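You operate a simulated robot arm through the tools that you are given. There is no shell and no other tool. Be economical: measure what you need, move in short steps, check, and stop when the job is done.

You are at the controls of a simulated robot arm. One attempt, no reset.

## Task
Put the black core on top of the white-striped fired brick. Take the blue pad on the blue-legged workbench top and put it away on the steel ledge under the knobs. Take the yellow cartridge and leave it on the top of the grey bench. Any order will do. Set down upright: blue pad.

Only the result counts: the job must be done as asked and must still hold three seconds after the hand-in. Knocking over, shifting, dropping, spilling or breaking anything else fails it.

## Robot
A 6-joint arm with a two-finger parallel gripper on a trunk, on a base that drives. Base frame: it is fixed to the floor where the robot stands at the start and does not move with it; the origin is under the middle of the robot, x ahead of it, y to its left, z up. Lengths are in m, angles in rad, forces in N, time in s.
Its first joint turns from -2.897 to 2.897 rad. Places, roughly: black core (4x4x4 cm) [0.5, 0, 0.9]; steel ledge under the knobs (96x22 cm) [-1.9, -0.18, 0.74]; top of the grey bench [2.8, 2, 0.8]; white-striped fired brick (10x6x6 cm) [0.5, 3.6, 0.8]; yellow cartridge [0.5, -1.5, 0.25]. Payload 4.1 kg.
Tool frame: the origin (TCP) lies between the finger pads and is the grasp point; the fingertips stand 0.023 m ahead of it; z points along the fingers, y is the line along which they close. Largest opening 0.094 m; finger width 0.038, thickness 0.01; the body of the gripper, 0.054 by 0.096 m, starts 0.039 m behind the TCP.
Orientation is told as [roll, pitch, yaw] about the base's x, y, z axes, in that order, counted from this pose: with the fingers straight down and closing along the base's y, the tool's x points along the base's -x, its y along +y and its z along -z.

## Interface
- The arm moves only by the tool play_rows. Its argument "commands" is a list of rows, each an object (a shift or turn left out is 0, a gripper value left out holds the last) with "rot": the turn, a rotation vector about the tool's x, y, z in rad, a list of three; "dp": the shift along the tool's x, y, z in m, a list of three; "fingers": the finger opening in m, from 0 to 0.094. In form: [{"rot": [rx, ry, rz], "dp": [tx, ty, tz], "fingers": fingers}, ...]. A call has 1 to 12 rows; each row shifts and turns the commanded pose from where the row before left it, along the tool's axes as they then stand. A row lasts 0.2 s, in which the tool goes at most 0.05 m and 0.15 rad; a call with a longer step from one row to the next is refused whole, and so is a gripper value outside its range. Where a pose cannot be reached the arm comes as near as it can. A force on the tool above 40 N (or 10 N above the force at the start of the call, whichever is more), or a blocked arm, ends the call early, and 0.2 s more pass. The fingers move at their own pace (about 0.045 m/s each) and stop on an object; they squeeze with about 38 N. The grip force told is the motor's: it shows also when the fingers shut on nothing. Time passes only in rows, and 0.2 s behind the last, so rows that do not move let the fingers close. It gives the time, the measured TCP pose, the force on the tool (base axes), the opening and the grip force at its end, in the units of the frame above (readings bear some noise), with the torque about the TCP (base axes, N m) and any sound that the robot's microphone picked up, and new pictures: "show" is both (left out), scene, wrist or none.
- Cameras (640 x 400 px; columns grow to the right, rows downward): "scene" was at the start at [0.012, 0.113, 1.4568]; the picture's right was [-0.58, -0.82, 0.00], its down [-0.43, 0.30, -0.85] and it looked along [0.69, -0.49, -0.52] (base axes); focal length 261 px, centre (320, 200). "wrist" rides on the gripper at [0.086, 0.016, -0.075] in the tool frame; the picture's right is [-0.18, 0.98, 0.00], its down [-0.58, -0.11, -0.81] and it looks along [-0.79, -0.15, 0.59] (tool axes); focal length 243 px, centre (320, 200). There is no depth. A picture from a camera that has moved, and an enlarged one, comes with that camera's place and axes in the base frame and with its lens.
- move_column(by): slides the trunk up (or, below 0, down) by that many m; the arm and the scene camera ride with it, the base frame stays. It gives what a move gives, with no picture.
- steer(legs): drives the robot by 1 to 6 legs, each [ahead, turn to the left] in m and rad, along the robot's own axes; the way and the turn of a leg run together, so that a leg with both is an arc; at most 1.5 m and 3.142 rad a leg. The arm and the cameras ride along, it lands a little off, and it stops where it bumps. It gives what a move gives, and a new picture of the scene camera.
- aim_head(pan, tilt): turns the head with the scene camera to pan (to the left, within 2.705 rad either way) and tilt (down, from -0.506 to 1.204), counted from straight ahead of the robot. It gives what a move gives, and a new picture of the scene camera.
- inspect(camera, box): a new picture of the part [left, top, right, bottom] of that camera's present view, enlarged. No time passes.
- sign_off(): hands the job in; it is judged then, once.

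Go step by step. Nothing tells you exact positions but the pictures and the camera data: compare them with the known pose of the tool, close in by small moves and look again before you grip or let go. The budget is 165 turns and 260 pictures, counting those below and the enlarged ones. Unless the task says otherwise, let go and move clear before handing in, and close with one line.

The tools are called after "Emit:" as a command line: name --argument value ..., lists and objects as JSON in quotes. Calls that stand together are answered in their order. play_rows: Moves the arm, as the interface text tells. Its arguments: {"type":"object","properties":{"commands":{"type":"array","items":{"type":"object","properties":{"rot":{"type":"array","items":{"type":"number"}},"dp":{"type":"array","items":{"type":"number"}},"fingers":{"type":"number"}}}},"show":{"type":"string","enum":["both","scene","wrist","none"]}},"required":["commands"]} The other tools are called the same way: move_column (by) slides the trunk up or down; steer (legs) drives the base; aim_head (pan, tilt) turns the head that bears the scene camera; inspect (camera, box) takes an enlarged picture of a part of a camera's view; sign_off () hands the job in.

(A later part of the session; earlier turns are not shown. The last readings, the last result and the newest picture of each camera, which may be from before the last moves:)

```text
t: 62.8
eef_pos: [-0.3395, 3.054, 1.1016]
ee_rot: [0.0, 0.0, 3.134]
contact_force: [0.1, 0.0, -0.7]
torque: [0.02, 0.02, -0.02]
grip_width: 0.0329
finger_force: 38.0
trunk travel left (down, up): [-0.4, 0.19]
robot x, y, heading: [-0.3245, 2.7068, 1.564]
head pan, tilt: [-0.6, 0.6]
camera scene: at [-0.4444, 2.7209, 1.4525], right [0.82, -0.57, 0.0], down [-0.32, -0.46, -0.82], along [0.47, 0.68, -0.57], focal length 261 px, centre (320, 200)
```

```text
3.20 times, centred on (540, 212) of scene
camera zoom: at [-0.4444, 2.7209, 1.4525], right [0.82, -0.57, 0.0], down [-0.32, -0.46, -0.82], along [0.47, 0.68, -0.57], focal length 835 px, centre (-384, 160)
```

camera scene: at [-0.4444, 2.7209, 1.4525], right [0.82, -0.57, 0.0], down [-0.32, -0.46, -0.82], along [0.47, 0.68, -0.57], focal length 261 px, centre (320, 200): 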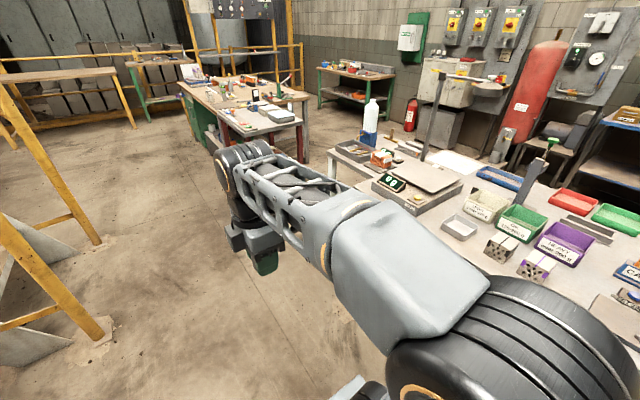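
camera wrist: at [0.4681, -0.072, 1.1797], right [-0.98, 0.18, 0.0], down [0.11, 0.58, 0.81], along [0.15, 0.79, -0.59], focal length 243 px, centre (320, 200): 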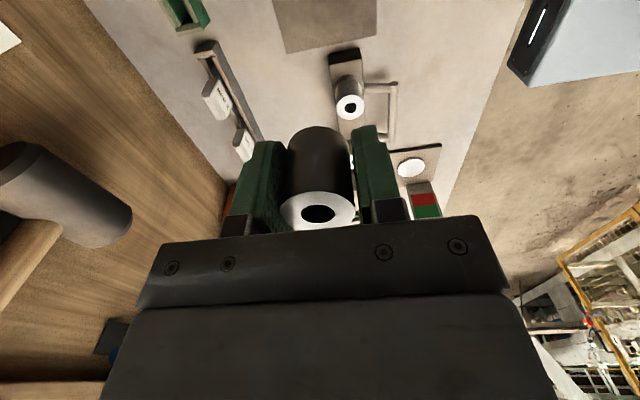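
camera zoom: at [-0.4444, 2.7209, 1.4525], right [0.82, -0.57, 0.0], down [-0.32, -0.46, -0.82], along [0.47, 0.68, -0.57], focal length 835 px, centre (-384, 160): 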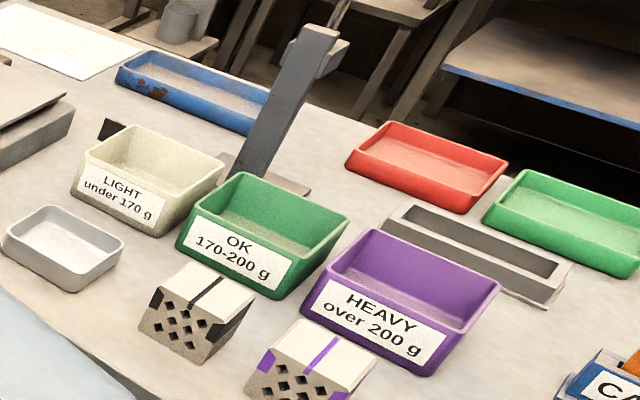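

The brick (orange, white stripe, on a slatted stand) is near (0.57, 3.61), with the bench stepping back to x≈0.456 there. I drive to y≈3.86 and face +x.

Emit:
steer --legs '[[1.15, 0], [0, -1.566], [0.25, 0]]'

Emit:
aim_head --pan -0.3 --tilt 0.7

```text
t: 73.9
eef_pos: [0.2876, 3.8601, 1.1014]
ee_rot: [0.0, 0.001, 1.55]
contact_force: [0.0, 0.3, -0.7]
torque: [0.0, 0.0, -0.01]
grip_width: 0.033
finger_force: 37.7
trunk travel left (down, up): [-0.4, 0.19]
robot x, y, heading: [-0.0589, 3.8528, -0.02]
head pan, tilt: [-0.6, 0.6]
camera scene: at [-0.044, 3.9663, 1.4525], right [-0.58, -0.81, 0.0], down [-0.46, 0.33, -0.83], along [0.67, -0.48, -0.56], focal length 261 px, centre (320, 200)
```

scene: 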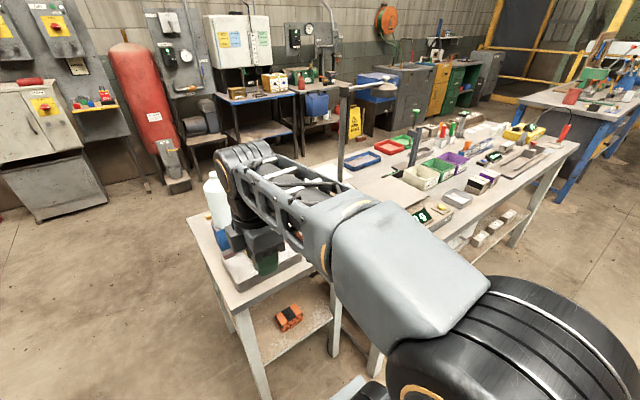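

```text
t: 74.7
eef_pos: [0.2879, 3.8598, 1.1013]
ee_rot: [0.0, 0.001, 1.55]
contact_force: [0.3, 0.2, -1.6]
torque: [-0.01, 0.0, -0.02]
grip_width: 0.033
finger_force: 37.8
trunk travel left (down, up): [-0.4, 0.19]
robot x, y, heading: [-0.0581, 3.852, -0.017]
head pan, tilt: [-0.3, 0.7]
camera scene: at [-0.0353, 3.9909, 1.4439], right [-0.32, -0.95, 0.0], down [-0.61, 0.2, -0.77], along [0.73, -0.24, -0.64], focal length 261 px, centre (320, 200)
```

scene: 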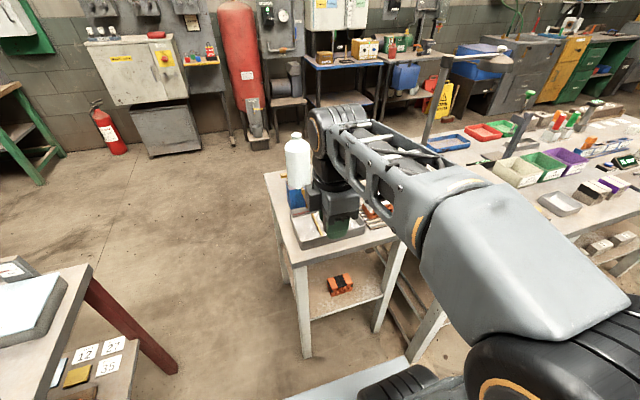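

I drive another 0.2 forward, then raise the view by moving the arm to the left and look at the brick.

Emit:
steer --legs '[[0.19, 0]]'

Emit:
play_rows --commands '[{"dp": [0, 0, -0.02]}, {"dp": [0, 0, -0.03]}, {"dp": [0, 0, -0.03]}, {"dp": [0, 0, -0.03]}, {"dp": [0, 0, -0.03]}, {"dp": [0, 0, -0.02]}]' --show "both"

```text
t: 76.3
eef_pos: [0.4816, 3.857, 1.1006]
ee_rot: [-0.001, 0.001, 1.549]
contact_force: [0.6, 0.4, -1.0]
torque: [0.0, 0.01, 0.01]
grip_width: 0.033
finger_force: 38.8
trunk travel left (down, up): [-0.4, 0.19]
robot x, y, heading: [0.1367, 3.848, -0.016]
head pan, tilt: [-0.3, 0.7]
camera scene: at [0.1581, 3.9872, 1.4439], right [-0.31, -0.95, 0.0], down [-0.61, 0.2, -0.76], along [0.73, -0.24, -0.64], focal length 261 px, centre (320, 200)
```

scene: 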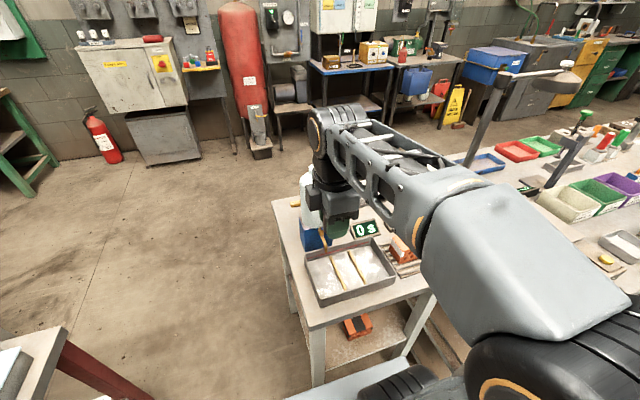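

```text
t: 77.7
eef_pos: [0.4823, 3.8565, 1.2617]
ee_rot: [0.0, -0.001, 1.551]
contact_force: [-0.4, -0.4, -1.1]
torque: [0.02, 0.04, 0.0]
grip_width: 0.033
finger_force: 38.3
trunk travel left (down, up): [-0.4, 0.19]
robot x, y, heading: [0.1356, 3.8472, -0.022]
head pan, tilt: [-0.3, 0.7]
camera scene: at [0.1581, 3.9872, 1.4439], right [-0.31, -0.95, 0.0], down [-0.61, 0.2, -0.76], along [0.73, -0.24, -0.64], focal length 261 px, centre (320, 200)
camera wrist: at [0.4633, 3.7691, 1.338], right [-0.98, 0.2, 0.0], down [0.12, 0.58, 0.81], along [0.16, 0.79, -0.59], focal length 243 px, centre (320, 200)
```

scene: 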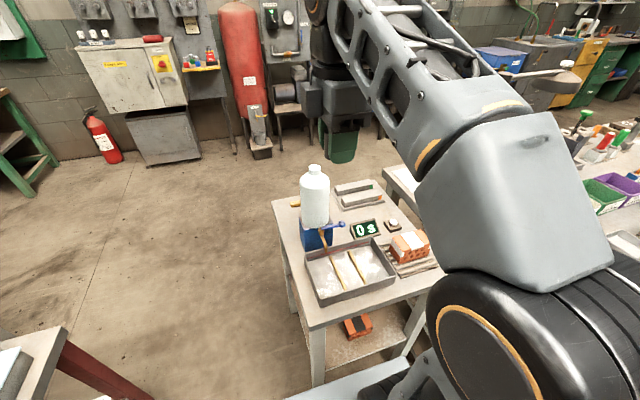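
wrist: 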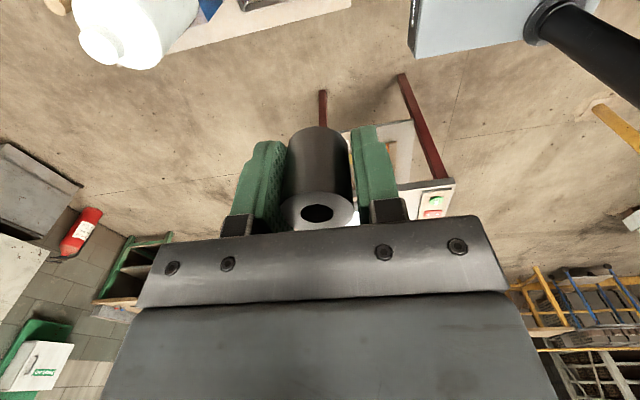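

Now the brick is visible in the scene picture; I zoom in.

Emit:
inspect --camera "scene" --box '[300, 160, 460, 260]'

```text
4.00 times, centred on (380, 210) of scene
camera zoom: at [0.1581, 3.9872, 1.4439], right [-0.31, -0.95, 0.0], down [-0.61, 0.2, -0.76], along [0.73, -0.24, -0.64], focal length 1044 px, centre (80, 160)
```

zoom: 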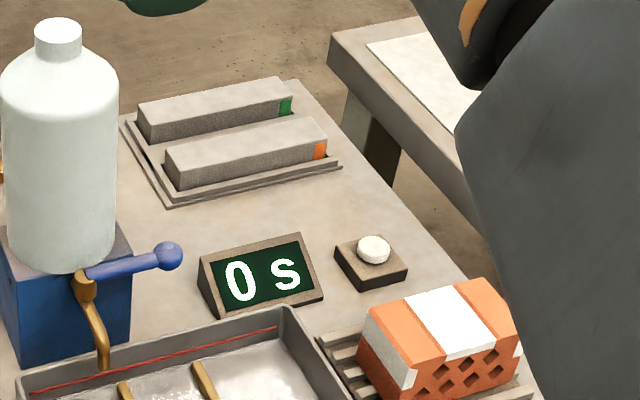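

Triangulated brick top centre ≈ (0.552, 3.588, 0.866). I move the core above it at height and look.

Emit:
play_rows --commands '[{"dp": [0.02, -0.005, 0]}, {"dp": [0.03, -0.009, 0]}, {"dp": [0.035, -0.01, 0]}, {"dp": [0.035, -0.01, 0.01]}, {"dp": [0.035, -0.01, 0.02]}, {"dp": [0.035, -0.01, 0.03]}, {"dp": [0.035, -0.01, 0.03]}, {"dp": [0.0285, -0.009, 0.03]}, {"dp": [0.014, -0.003, 0.02]}]' --show "both"

```text
t: 79.7
eef_pos: [0.5501, 3.5873, 1.1204]
ee_rot: [0.003, 0.0, 1.551]
contact_force: [-0.7, 0.5, -1.7]
torque: [-0.02, 0.03, 0.01]
grip_width: 0.0327
finger_force: 37.6
trunk travel left (down, up): [-0.4, 0.19]
robot x, y, heading: [0.1358, 3.8478, -0.022]
head pan, tilt: [-0.3, 0.7]
camera scene: at [0.1583, 3.9869, 1.4439], right [-0.31, -0.95, 0.0], down [-0.61, 0.2, -0.76], along [0.73, -0.24, -0.64], focal length 261 px, centre (320, 200)
camera wrist: at [0.5337, 3.5002, 1.1962], right [-0.98, 0.2, 0.0], down [0.12, 0.58, 0.81], along [0.16, 0.79, -0.59], focal length 243 px, centre (320, 200)
```

scene: 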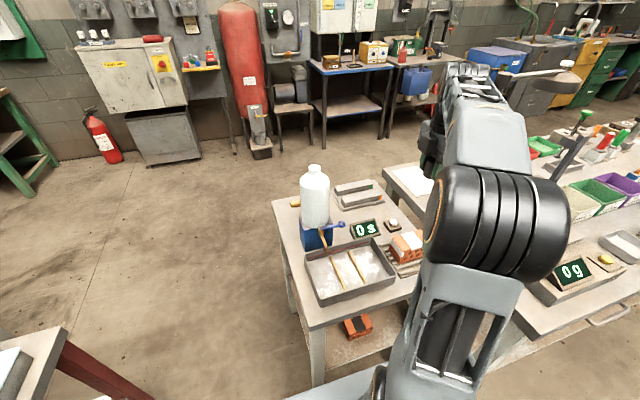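
wrist: 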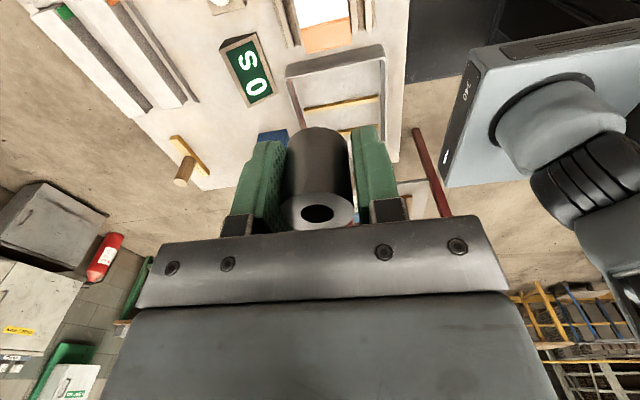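

Reach is fine. Lower to about z=1.0 and look again.

Emit:
play_rows --commands '[{"dp": [0, 0, 0.02]}, {"dp": [0, 0, 0.03]}, {"dp": [0, 0, 0.03]}, {"dp": [0, 0, 0.03]}, {"dp": [0, 0, 0.03]}, {"dp": [0, 0, 0.02]}]' --show "wrist"

Emit:
aim_head --pan -0.45 --tilt 0.8

Emit:
inspect --camera "wrist" --box '[160, 0, 480, 200]'

```text
t: 81.1
eef_pos: [0.5528, 3.5868, 0.9602]
ee_rot: [0.0, -0.001, 1.552]
contact_force: [-0.1, -0.8, -0.6]
torque: [0.0, 0.0, 0.03]
grip_width: 0.0328
finger_force: 38.1
trunk travel left (down, up): [-0.4, 0.19]
robot x, y, heading: [0.1323, 3.8478, -0.017]
head pan, tilt: [-0.3, 0.7]
camera wrist: at [0.5337, 3.5002, 1.0367], right [-0.98, 0.2, 0.0], down [0.12, 0.58, 0.81], along [0.16, 0.79, -0.59], focal length 243 px, centre (320, 200)
```

wrist: 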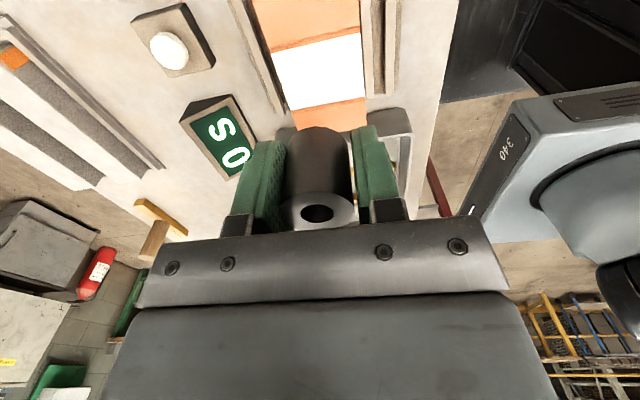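

```text
t: 81.8
eef_pos: [0.5528, 3.5875, 0.9615]
ee_rot: [-0.001, 0.001, 1.553]
contact_force: [-0.3, 0.4, -0.9]
torque: [-0.03, 0.02, 0.04]
grip_width: 0.033
finger_force: 38.5
trunk travel left (down, up): [-0.4, 0.19]
robot x, y, heading: [0.1355, 3.8455, -0.015]
head pan, tilt: [-0.45, 0.799]
camera scene: at [0.1494, 3.9773, 1.4357], right [-0.45, -0.89, 0.0], down [-0.64, 0.32, -0.7], along [0.62, -0.32, -0.72], focal length 261 px, centre (320, 200)
```

scene: 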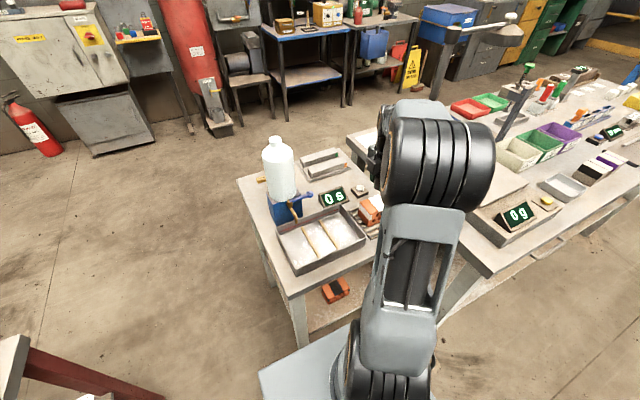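

```text
2.00 times, centred on (320, 100) of wrist
camera zoom: at [0.5337, 3.5003, 1.0371], right [-0.98, 0.2, 0.0], down [0.12, 0.58, 0.81], along [0.16, 0.79, -0.59], focal length 485 px, centre (320, 400)
```

zoom: 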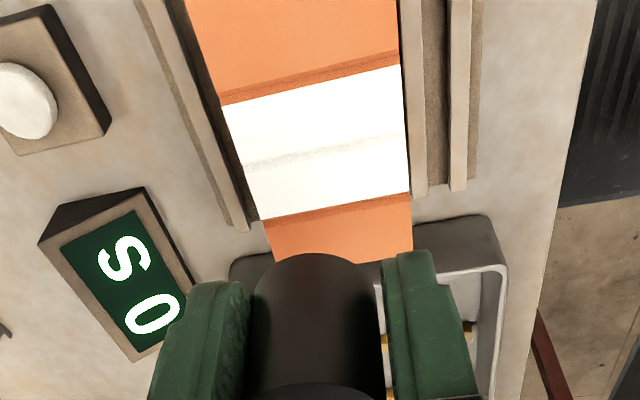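

The stripe centre is at about (0.550, 3.580), top z≈0.87. I correct and lower until just above.

Emit:
play_rows --commands '[{"dp": [0.007, 0.003, 0]}, {"dp": [0, 0, 0.015]}, {"dp": [0, 0, 0.015]}, {"dp": [0, 0, 0.01]}, {"dp": [0, 0, 0.007]}, {"dp": [0, 0, 0.005]}, {"dp": [0, 0, 0.004]}]' --show "wrist"

Emit:
inspect --camera "wrist" --box '[160, 0, 480, 200]'

```text
t: 83.4
eef_pos: [0.5489, 3.5793, 0.9057]
ee_rot: [0.0, 0.001, 1.553]
contact_force: [1.0, -0.6, -0.5]
torque: [0.02, 0.0, 0.0]
grip_width: 0.0324
finger_force: 38.2
trunk travel left (down, up): [-0.4, 0.19]
robot x, y, heading: [0.1373, 3.8458, -0.024]
head pan, tilt: [-0.45, 0.799]
camera wrist: at [0.5309, 3.4933, 0.981], right [-0.98, 0.2, 0.0], down [0.12, 0.58, 0.81], along [0.16, 0.79, -0.59], focal length 243 px, centre (320, 200)
```

wrist: 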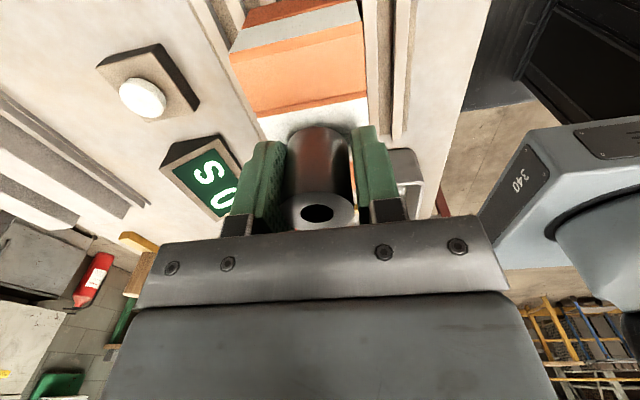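

```text
2.00 times, centred on (320, 100) of wrist
camera zoom: at [0.5309, 3.4933, 0.981], right [-0.98, 0.2, 0.0], down [0.12, 0.58, 0.81], along [0.16, 0.79, -0.59], focal length 485 px, centre (320, 400)
```

zoom: 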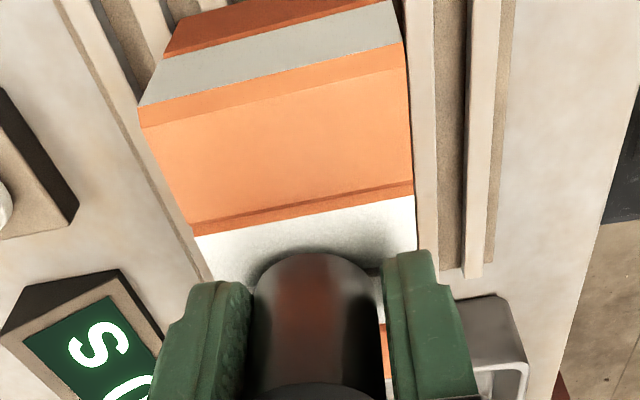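

Well centred. I lower in 2 mm steps to touch.

Emit:
play_rows --commands '[{"dp": [0, 0, 0.002]}, {"dp": [0, 0, 0.002]}, {"dp": [0, 0, 0.002]}]' --show "none"

Emit:
inspect --camera "wrist" --box '[160, 0, 480, 200]'

```text
t: 84.2
eef_pos: [0.5488, 3.5808, 0.8995]
ee_rot: [0.001, -0.001, 1.553]
contact_force: [-0.9, 0.3, -1.1]
torque: [-0.02, -0.03, 0.01]
grip_width: 0.0329
finger_force: 37.8
trunk travel left (down, up): [-0.4, 0.19]
robot x, y, heading: [0.1341, 3.8465, -0.022]
head pan, tilt: [-0.45, 0.799]
```

```text
2.00 times, centred on (320, 100) of wrist
camera zoom: at [0.5305, 3.4936, 0.9757], right [-0.98, 0.2, 0.0], down [0.12, 0.58, 0.81], along [0.16, 0.79, -0.59], focal length 485 px, centre (320, 400)
```

zoom: 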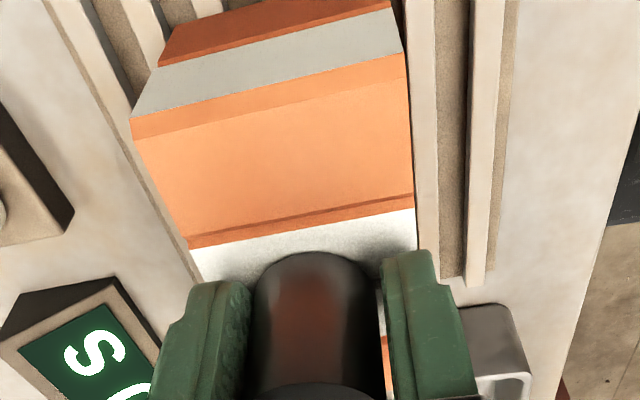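

Emit:
play_rows --commands '[{"dp": [0, 0, 0.0015]}, {"dp": [0, 0, 0.0015]}]' --show "none"

Emit:
play_rows --commands '[{"dp": [0, 0, 0.001]}, {"dp": [0, 0, 0.001]}]' --show "none"

Emit:
inspect --camera "wrist" --box '[160, 0, 480, 200]'

```text
t: 84.8
eef_pos: [0.5485, 3.5811, 0.8971]
ee_rot: [-0.001, 0.003, 1.553]
contact_force: [-2.0, 1.5, 9.6]
torque: [0.15, 0.13, 0.01]
grip_width: 0.0328
finger_force: 38.4
trunk travel left (down, up): [-0.4, 0.19]
robot x, y, heading: [0.1367, 3.8478, -0.021]
head pan, tilt: [-0.45, 0.799]
```

```text
t: 85.4
eef_pos: [0.5479, 3.5804, 0.8969]
ee_rot: [-0.003, 0.003, 1.553]
contact_force: [2.2, 3.2, 31.1]
torque: [0.38, 0.37, 0.03]
grip_width: 0.0332
finger_force: 38.1
trunk travel left (down, up): [-0.4, 0.19]
robot x, y, heading: [0.1335, 3.8491, -0.019]
head pan, tilt: [-0.45, 0.799]
```

```text
2.00 times, centred on (320, 100) of wrist
camera zoom: at [0.5303, 3.4938, 0.9732], right [-0.98, 0.2, -0.01], down [0.12, 0.58, 0.8], along [0.17, 0.79, -0.59], focal length 485 px, centre (320, 400)
```

zoom: 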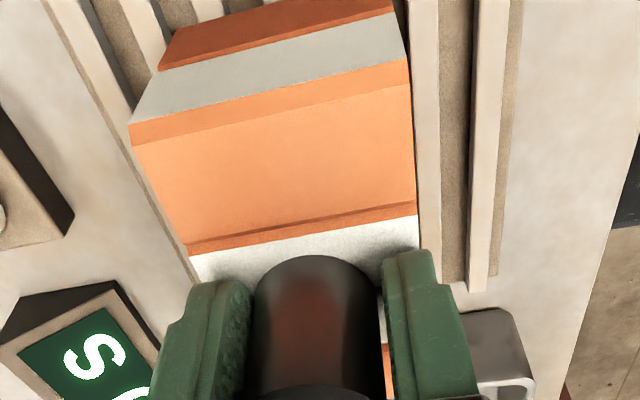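

In contact (31 N). I ease the press by 2 mm and open.

Emit:
play_rows --commands '[{"dp": [0, 0, -0.002]}, {}, {"fingers": 0.04}, {}, {"fingers": 0.06}, {}, {}, {"dp": [0, 0, -0.01]}, {"dp": [0, 0, -0.02]}, {"dp": [0, 0, -0.03]}, {"dp": [0, 0, -0.04]}]' --show "wrist"

```text
t: 87.8
eef_pos: [0.5474, 3.5806, 0.9966]
ee_rot: [0.002, -0.001, 1.552]
contact_force: [0.9, 0.1, -0.9]
torque: [-0.01, -0.01, -0.02]
grip_width: 0.0604
finger_force: 0.1
trunk travel left (down, up): [-0.4, 0.19]
robot x, y, heading: [0.1374, 3.8441, -0.023]
head pan, tilt: [-0.45, 0.799]
camera wrist: at [0.5302, 3.4936, 1.0725], right [-0.98, 0.2, 0.0], down [0.12, 0.58, 0.81], along [0.16, 0.79, -0.59], focal length 243 px, centre (320, 200)
```

wrist: 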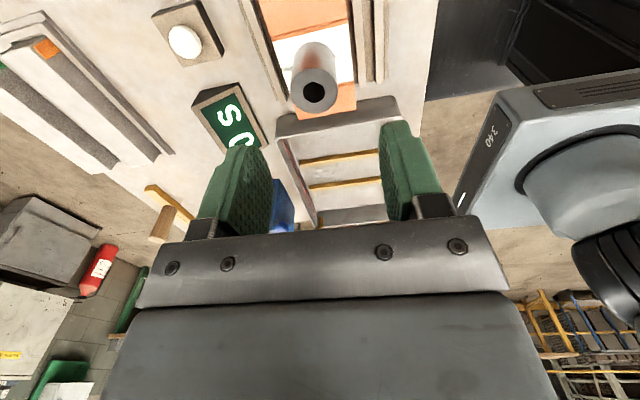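

The core stands on the stripe. I raise and retract the arm, then look.

Emit:
play_rows --commands '[{"dp": [0, 0, -0.05]}, {"dp": [0, 0, -0.05]}, {"dp": [0, 0, -0.05]}, {"dp": [0, 0, -0.05]}, {"dp": [-0.03, 0.025, -0.02]}, {"dp": [-0.035, 0.025, 0]}, {"dp": [-0.035, 0.025, 0]}, {"dp": [-0.035, 0.025, 0]}, {"dp": [-0.035, 0.025, 0]}, {"dp": [-0.035, 0.025, 0]}, {"dp": [-0.035, 0.02, 0]}, {"dp": [-0.03, 0.02, 0]}]' --show "scene"

Emit:
inspect --camera "scene" --box '[300, 150, 460, 250]'

```text
t: 90.4
eef_pos: [0.3638, 3.853, 1.2171]
ee_rot: [0.003, -0.002, 1.55]
contact_force: [0.7, -0.5, -0.3]
torque: [-0.02, 0.04, -0.01]
grip_width: 0.0602
finger_force: 0.1
trunk travel left (down, up): [-0.4, 0.19]
robot x, y, heading: [0.1383, 3.8531, -0.018]
head pan, tilt: [-0.45, 0.799]
camera scene: at [0.1494, 3.9773, 1.4357], right [-0.45, -0.89, 0.0], down [-0.64, 0.32, -0.7], along [0.62, -0.32, -0.72], focal length 261 px, centre (320, 200)
```

scene: 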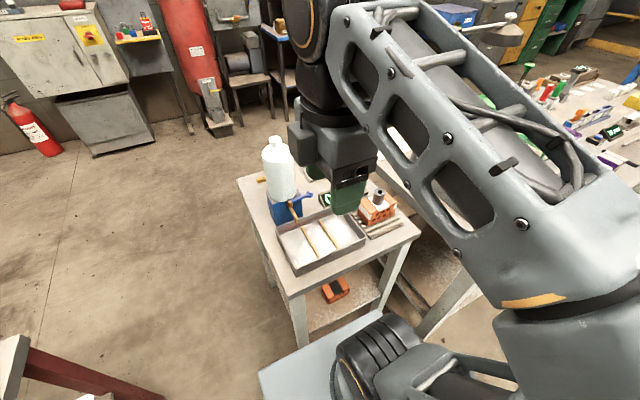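

```text
4.00 times, centred on (380, 200) of scene
camera zoom: at [0.1494, 3.9773, 1.4357], right [-0.45, -0.89, 0.0], down [-0.64, 0.32, -0.7], along [0.62, -0.32, -0.72], focal length 1044 px, centre (80, 200)
```

zoom: 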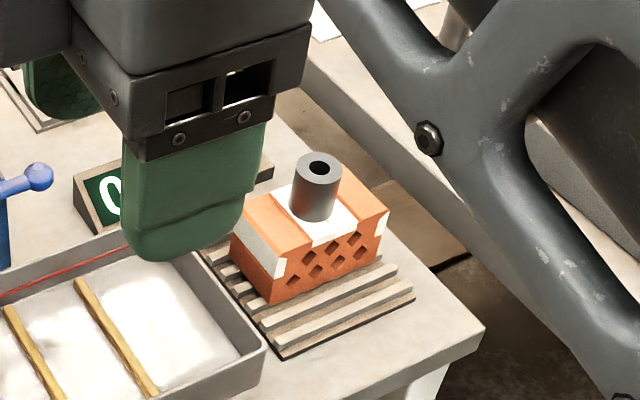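

Core task done. Now I back off and return toward the workbench, looking for the blue pad.

Emit:
steer --legs '[[-0.48, 0], [0, -1.55], [1.5, 0], [0.9, 0]]'

Emit:
aim_head --pan 0.6 --tilt 0.5

```text
t: 108.3
eef_pos: [-0.2794, 1.2337, 1.2172]
ee_rot: [-0.001, 0.0, 0.01]
contact_force: [0.6, 0.1, 0.0]
torque: [0.0, 0.02, -0.02]
grip_width: 0.0599
finger_force: 0.0
trunk travel left (down, up): [-0.4, 0.19]
robot x, y, heading: [-0.2915, 1.4598, -1.558]
head pan, tilt: [-0.45, 0.799]
camera scene: at [-0.1616, 1.4492, 1.4357], right [-0.91, 0.42, 0.0], down [0.3, 0.65, -0.7], along [-0.3, -0.63, -0.72], focal length 261 px, centre (320, 200)
```

scene: 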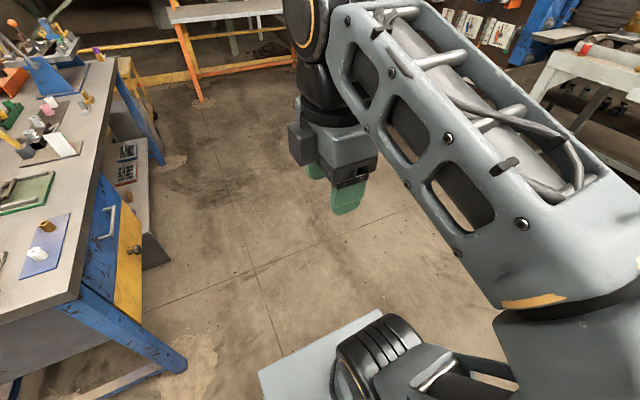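

```text
t: 109.6
eef_pos: [-0.2788, 1.2336, 1.2178]
ee_rot: [0.001, 0.001, 0.009]
contact_force: [-0.3, -0.3, 0.3]
torque: [-0.01, 0.01, -0.04]
grip_width: 0.0599
finger_force: 0.0
trunk travel left (down, up): [-0.4, 0.19]
robot x, y, heading: [-0.2936, 1.4616, -1.557]
head pan, tilt: [0.6, 0.499]
camera scene: at [-0.0751, 1.4477, 1.4616], right [-0.82, -0.57, 0.0], down [-0.27, 0.39, -0.88], along [0.5, -0.72, -0.48], focal length 261 px, centre (320, 200)
```

scene: 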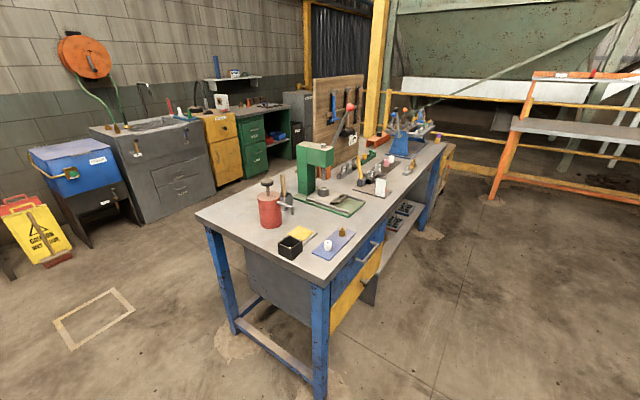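

Emit:
inspect --camera "scene" --box '[340, 90, 460, 165]'

Emit:
inspect --camera "scene" --box '[240, 135, 432, 255]'

```text
5.33 times, centred on (400, 128) of scene
camera zoom: at [-0.0751, 1.4477, 1.4616], right [-0.82, -0.57, 0.0], down [-0.27, 0.39, -0.88], along [0.5, -0.72, -0.48], focal length 1392 px, centre (-107, 587)
```

zoom: 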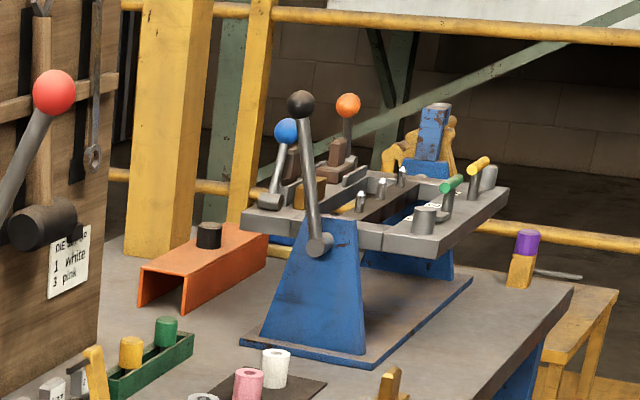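

```text
3.33 times, centred on (336, 195) of scene
camera zoom: at [-0.0751, 1.4477, 1.4616], right [-0.82, -0.57, 0.0], down [-0.27, 0.39, -0.88], along [0.5, -0.72, -0.48], focal length 870 px, centre (267, 217)
```

zoom: 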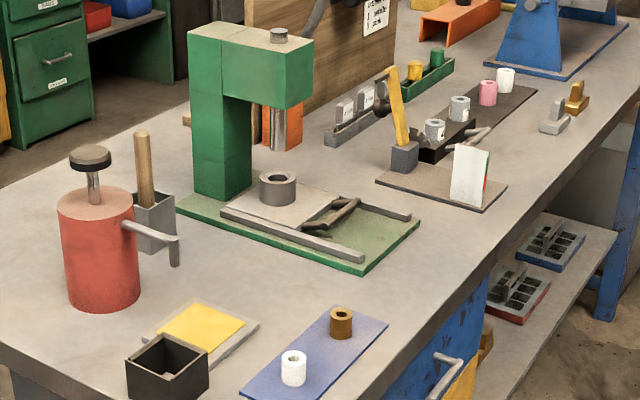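

Emit:
steer --legs '[[1.3, 0]]'

Emit:
aim_head --pan -1.57 --tilt 0.5

Emit:
inspect --camera "scene" --box '[160, 100, 480, 300]'

Emit:
aim_head --pan 1.1 --tilt 0.7

```text
t: 116.0
eef_pos: [-0.2594, -0.0452, 1.2177]
ee_rot: [0.001, 0.0, 0.014]
contact_force: [-1.0, 0.6, 0.4]
torque: [0.01, 0.02, 0.0]
grip_width: 0.0601
finger_force: 0.1
trunk travel left (down, up): [-0.4, 0.19]
robot x, y, heading: [-0.2725, 0.1803, -1.553]
head pan, tilt: [0.6, 0.499]
camera scene: at [-0.0567, 0.1694, 1.4616], right [-0.82, -0.58, 0.0], down [-0.28, 0.39, -0.88], along [0.51, -0.72, -0.48], focal length 261 px, centre (320, 200)
```

scene: 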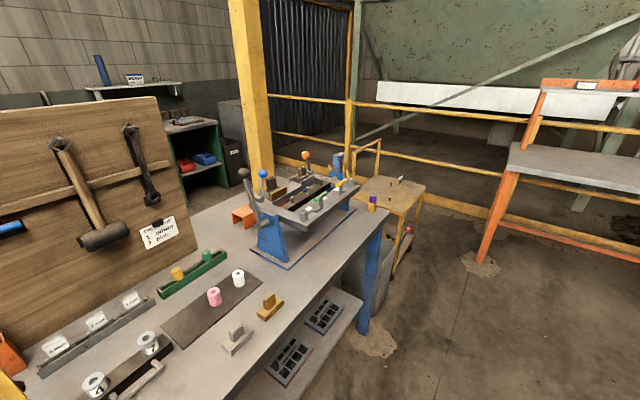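

```text
t: 118.1
eef_pos: [-0.2595, -0.0452, 1.2164]
ee_rot: [-0.001, 0.0, 0.016]
contact_force: [0.4, 0.7, -0.8]
torque: [0.0, 0.02, -0.03]
grip_width: 0.0601
finger_force: 0.2
trunk travel left (down, up): [-0.4, 0.19]
robot x, y, heading: [-0.2757, 0.1792, -1.552]
head pan, tilt: [-1.571, 0.499]
camera scene: at [-0.2004, 0.242, 1.4616], right [-0.02, 1.0, 0.0], down [0.48, 0.01, -0.88], along [-0.88, -0.02, -0.48], focal length 261 px, centre (320, 200)
```

scene: 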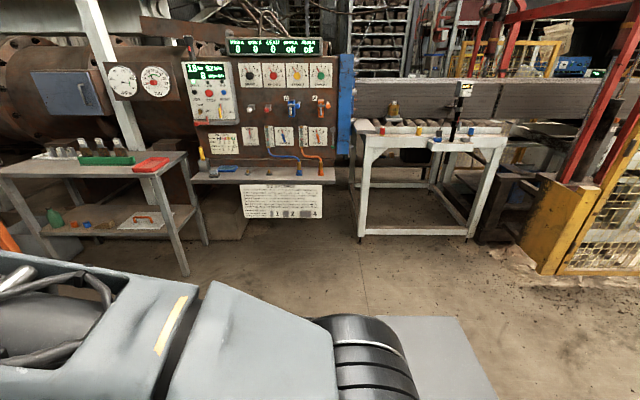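

```text
2.00 times, centred on (320, 200) of scene
camera zoom: at [-0.2004, 0.242, 1.4616], right [-0.02, 1.0, 0.0], down [0.48, 0.01, -0.88], along [-0.88, -0.02, -0.48], focal length 522 px, centre (320, 200)
```

zoom: 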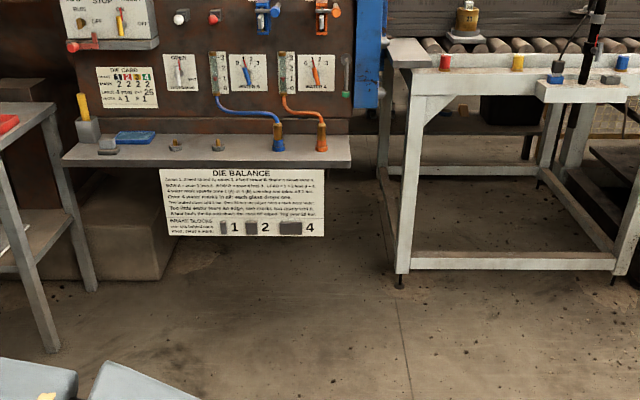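

```text
t: 120.5
eef_pos: [-0.2591, -0.0454, 1.2168]
ee_rot: [0.001, -0.001, 0.015]
contact_force: [1.2, 0.6, -0.8]
torque: [0.01, 0.0, -0.01]
grip_width: 0.06
finger_force: 0.0
trunk travel left (down, up): [-0.4, 0.19]
robot x, y, heading: [-0.273, 0.1859, -1.556]
head pan, tilt: [1.1, 0.7]
camera scene: at [-0.0331, 0.2063, 1.4439], right [-0.44, -0.9, 0.0], down [-0.58, 0.28, -0.76], along [0.69, -0.34, -0.64], focal length 261 px, centre (320, 200)
```

scene: 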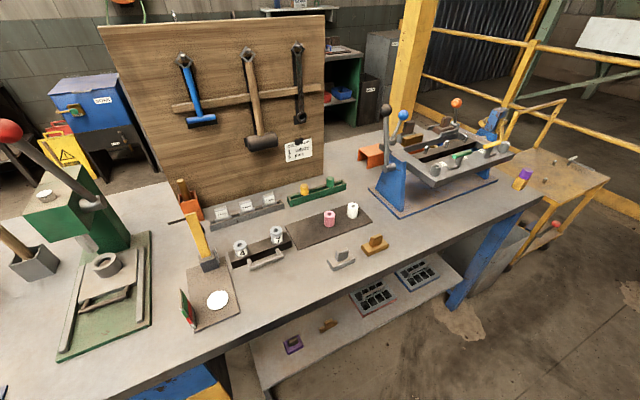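

Emit:
inspect --camera "scene" --box '[340, 80, 560, 218]'

Emit:
steer --legs '[[0.9, 0]]'

Emit:
inspect --camera "scene" --box '[0, 50, 320, 250]'

Emit:
aim_head --pan 1.9 --tilt 0.7

```text
2.90 times, centred on (450, 149) of scene
camera zoom: at [-0.0331, 0.2063, 1.4439], right [-0.44, -0.9, 0.0], down [-0.58, 0.28, -0.76], along [0.69, -0.34, -0.64], focal length 757 px, centre (-57, 348)
```

zoom: 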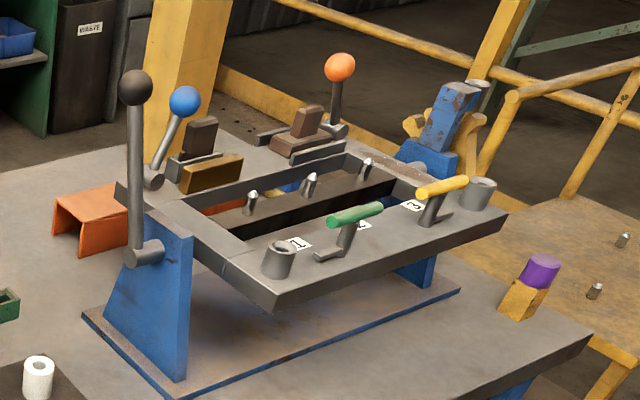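

```text
t: 125.2
eef_pos: [-0.249, -0.9452, 1.2176]
ee_rot: [0.0, 0.001, 0.01]
contact_force: [0.6, 0.0, 0.0]
torque: [-0.05, -0.01, 0.01]
grip_width: 0.0599
finger_force: 0.0
trunk travel left (down, up): [-0.4, 0.19]
robot x, y, heading: [-0.2615, -0.7168, -1.558]
head pan, tilt: [1.1, 0.7]
camera scene: at [-0.0206, -0.6951, 1.4439], right [-0.44, -0.9, 0.0], down [-0.58, 0.29, -0.76], along [0.69, -0.34, -0.64], focal length 261 px, centre (320, 200)
```

scene: 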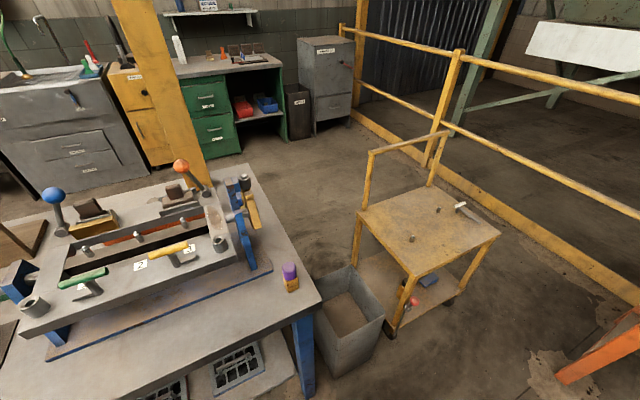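

```text
2.00 times, centred on (160, 150) of scene
camera zoom: at [-0.0206, -0.6951, 1.4439], right [-0.44, -0.9, 0.0], down [-0.58, 0.29, -0.76], along [0.69, -0.34, -0.64], focal length 522 px, centre (640, 300)
```

zoom: 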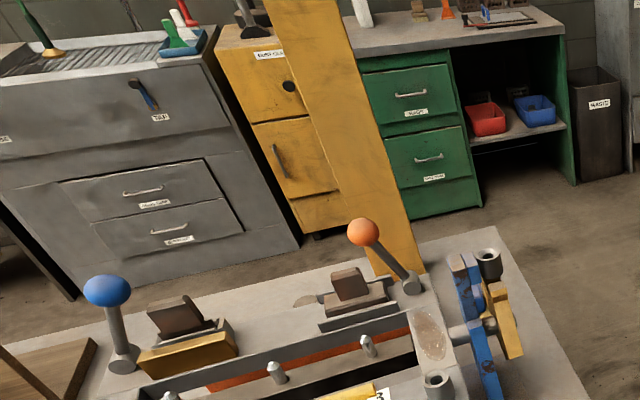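

```text
t: 126.3
eef_pos: [-0.2489, -0.9466, 1.2164]
ee_rot: [0.0, 0.001, 0.01]
contact_force: [0.1, 0.2, -0.4]
torque: [0.02, 0.0, 0.01]
grip_width: 0.06
finger_force: 0.2
trunk travel left (down, up): [-0.4, 0.19]
robot x, y, heading: [-0.2622, -0.7199, -1.56]
head pan, tilt: [1.901, 0.7]
camera scene: at [-0.0166, -0.6291, 1.4439], right [0.33, -0.94, 0.0], down [-0.61, -0.21, -0.76], along [0.72, 0.25, -0.64], focal length 261 px, centre (320, 200)
```

scene: 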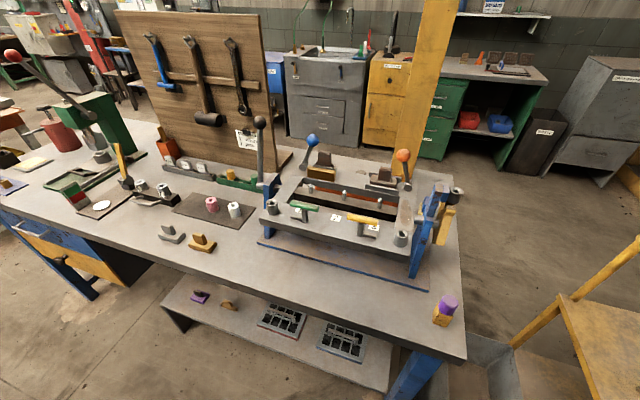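

Emit:
inspect --camera "scene" --box '[240, 120, 480, 270]'

Emit:
inspect --camera "scene" --box '[160, 270, 480, 400]'

Emit:
inspect --camera "scene" --box '[0, 60, 260, 222]'

```text
2.67 times, centred on (360, 195) of scene
camera zoom: at [-0.0166, -0.6291, 1.4439], right [0.33, -0.94, 0.0], down [-0.61, -0.21, -0.76], along [0.72, 0.25, -0.64], focal length 696 px, centre (213, 213)
```

zoom: 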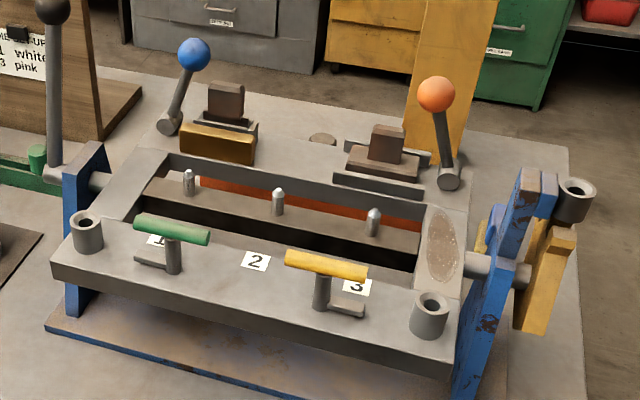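

```text
2.00 times, centred on (320, 335) of scene
camera zoom: at [-0.0166, -0.6291, 1.4439], right [0.33, -0.94, 0.0], down [-0.61, -0.21, -0.76], along [0.72, 0.25, -0.64], focal length 522 px, centre (320, -70)
```

zoom: 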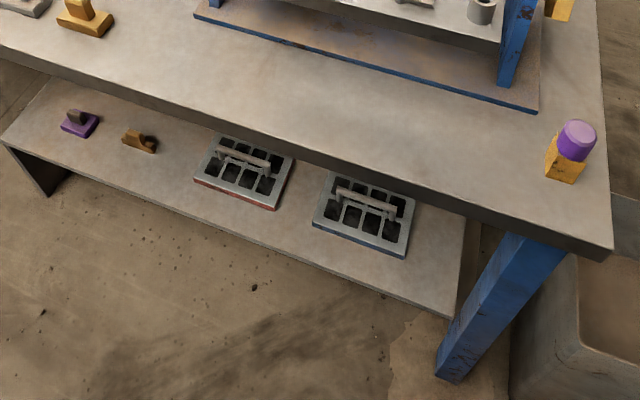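

```text
2.46 times, centred on (130, 141) of scene
camera zoom: at [-0.0166, -0.6291, 1.4439], right [0.33, -0.94, 0.0], down [-0.61, -0.21, -0.76], along [0.72, 0.25, -0.64], focal length 643 px, centre (788, 345)
```

zoom: 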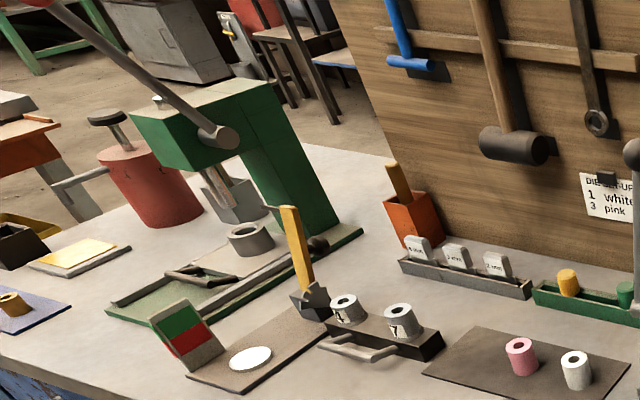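

No blue pad visible so far; I'll take the yellow cartridge first (nearby) and look at the workbench's back side on the way. Looking at the cart's lower shelf.

Emit:
aim_head --pan 0.75 --tilt 0.7

Emit:
inspect --camera "scene" --box '[220, 160, 420, 285]'

```text
t: 127.7
eef_pos: [-0.2482, -0.9462, 1.2174]
ee_rot: [-0.001, 0.001, 0.011]
contact_force: [-0.4, 0.6, -0.3]
torque: [-0.04, -0.01, 0.0]
grip_width: 0.0599
finger_force: 0.0
trunk travel left (down, up): [-0.4, 0.19]
robot x, y, heading: [-0.2615, -0.7206, -1.565]
head pan, tilt: [0.75, 0.7]
camera scene: at [-0.038, -0.7188, 1.4439], right [-0.72, -0.69, 0.0], down [-0.44, 0.47, -0.76], along [0.53, -0.55, -0.64], focal length 261 px, centre (320, 200)
```

scene: 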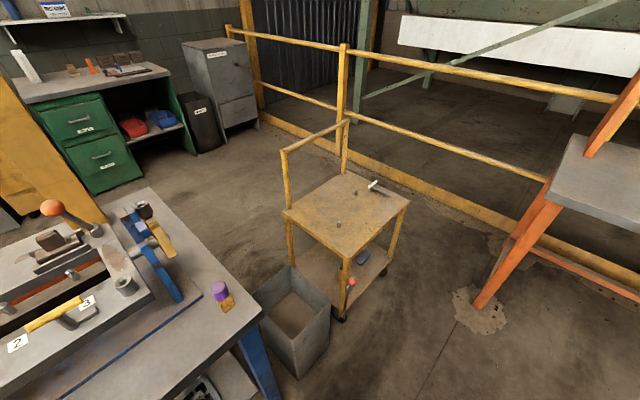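

```text
3.20 times, centred on (320, 222) of scene
camera zoom: at [-0.038, -0.7188, 1.4439], right [-0.72, -0.69, 0.0], down [-0.44, 0.47, -0.76], along [0.53, -0.55, -0.64], focal length 835 px, centre (320, 128)
```

zoom: 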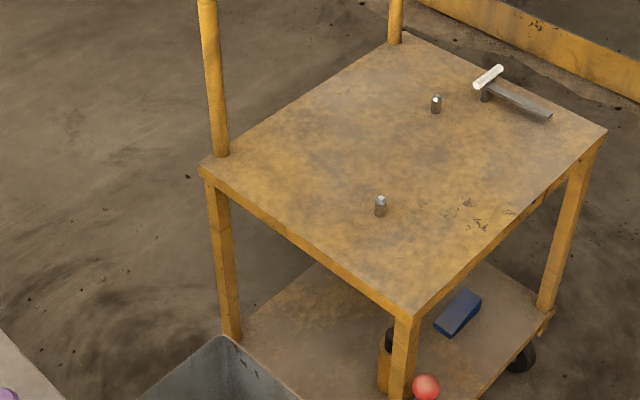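

The yellow cartridge with black cap is on the cart's lower shelf behind the near post, at about (0.46,-1.38). I drive to face the cart from its open -x side.

Emit:
steer --legs '[[0.66, 0], [0, 1.565]]'

Emit:
aim_head --pan -0.2 --tilt 0.9

```text
t: 135.3
eef_pos: [-0.0314, -1.3648, 1.2171]
ee_rot: [0.0, 0.001, 1.6]
contact_force: [0.0, -0.5, -0.8]
torque: [-0.01, -0.02, 0.0]
grip_width: 0.0599
finger_force: 0.0
trunk travel left (down, up): [-0.4, 0.19]
robot x, y, heading: [-0.2603, -1.3796, 0.029]
head pan, tilt: [0.75, 0.7]
camera scene: at [-0.2645, -1.1587, 1.4439], right [0.7, -0.71, 0.0], down [-0.46, -0.45, -0.76], along [0.54, 0.54, -0.64], focal length 261 px, centre (320, 200)
```

scene: 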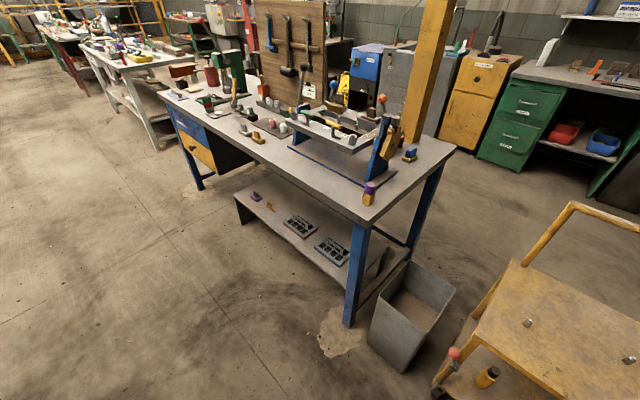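

```text
t: 136.5
eef_pos: [-0.0307, -1.3643, 1.2171]
ee_rot: [0.002, 0.0, 1.603]
contact_force: [0.1, -0.5, -0.6]
torque: [-0.02, 0.01, 0.03]
grip_width: 0.06
finger_force: 0.0
trunk travel left (down, up): [-0.4, 0.19]
robot x, y, heading: [-0.2572, -1.3818, 0.025]
head pan, tilt: [-0.201, 0.901]
camera scene: at [-0.2503, -1.2312, 1.4278], right [-0.17, -0.99, 0.0], down [-0.77, 0.13, -0.62], along [0.61, -0.1, -0.78], focal length 261 px, centre (320, 200)
```

scene: 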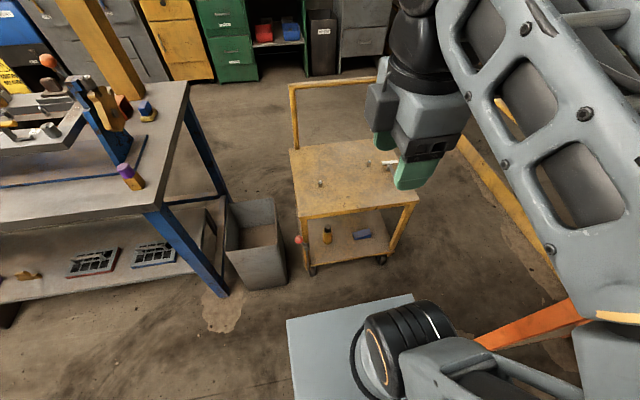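

Found it: a blue-topped pad stands on the far right corner of the workbench, behind the vise. Zooming on it and on the cart.

Emit:
inspect --camera "scene" --box '[70, 70, 230, 170]'

Emit:
inspect --camera "scene" --box '[280, 190, 440, 290]'

```text
4.00 times, centred on (150, 120) of scene
camera zoom: at [-0.2503, -1.2312, 1.4278], right [-0.17, -0.99, 0.0], down [-0.77, 0.13, -0.62], along [0.61, -0.1, -0.78], focal length 1044 px, centre (1000, 520)
```

zoom: 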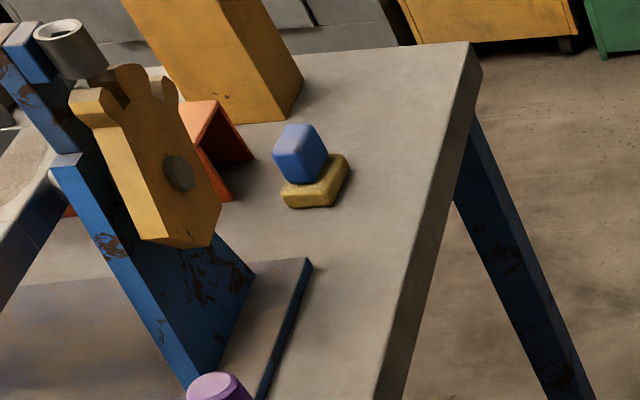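

```text
4.00 times, centred on (360, 240) of scene
camera zoom: at [-0.2503, -1.2312, 1.4278], right [-0.17, -0.99, 0.0], down [-0.77, 0.13, -0.62], along [0.61, -0.1, -0.78], focal length 1044 px, centre (160, 40)
```

zoom: 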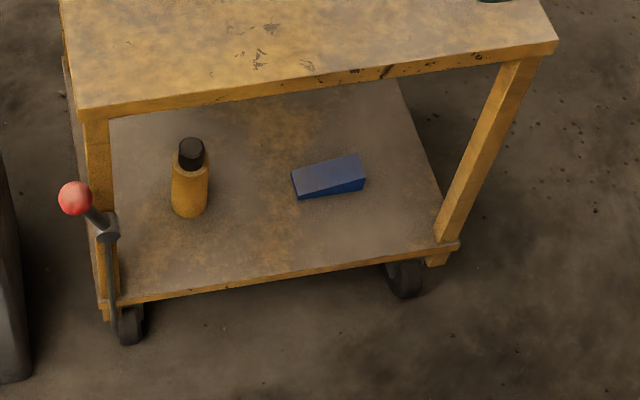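

Both targets clear now. Cartridge: ≈(0.445,-1.383), standing on the shelf z≈0.165, top ≈0.31. I lower the trunk and turn the tool so the camera will be on top when it points forward.

Emit:
move_column --by -0.38

Emit:
play_rows --commands '[{"rot": [0, 0, -0.14], "fingers": 0.09}, {"rot": [0, 0, -0.14]}, {"rot": [0, 0, -0.14]}, {"rot": [0, 0, -0.14]}, {"rot": [0, 0, -0.14]}, {"rot": [0, 0, -0.14]}, {"rot": [0, 0, -0.14]}, {"rot": [0, 0, -0.14]}, {"rot": [0, 0, -0.14]}, {"rot": [0, 0, -0.14]}, {"rot": [0, 0, -0.14]}]' --show "scene"

```text
t: 140.2
eef_pos: [-0.0131, -1.3631, 0.8268]
ee_rot: [0.057, 0.001, 1.602]
contact_force: [-0.2, 0.0, 0.1]
torque: [-0.01, 0.05, 0.02]
grip_width: 0.0599
finger_force: 0.1
trunk travel left (down, up): [-0.02, 0.57]
robot x, y, heading: [-0.2596, -1.3817, 0.03]
head pan, tilt: [-0.201, 0.901]
```

```text
t: 142.6
eef_pos: [-0.0124, -1.3563, 0.8267]
ee_rot: [0.014, -0.058, 3.124]
contact_force: [0.2, -0.2, -0.1]
torque: [-0.01, 0.03, 0.04]
grip_width: 0.09
finger_force: 0.0
out of reach, approached as far as the arm can: row 11
trunk travel left (down, up): [-0.02, 0.57]
robot x, y, heading: [-0.2587, -1.3789, 0.03]
head pan, tilt: [-0.201, 0.901]
camera scene: at [-0.2434, -1.2273, 1.0465], right [-0.17, -0.99, 0.01], down [-0.78, 0.13, -0.62], along [0.61, -0.11, -0.79], focal length 261 px, centre (320, 200)
```

scene: 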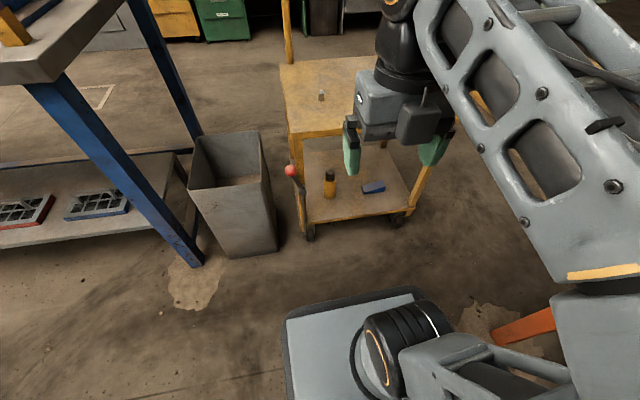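

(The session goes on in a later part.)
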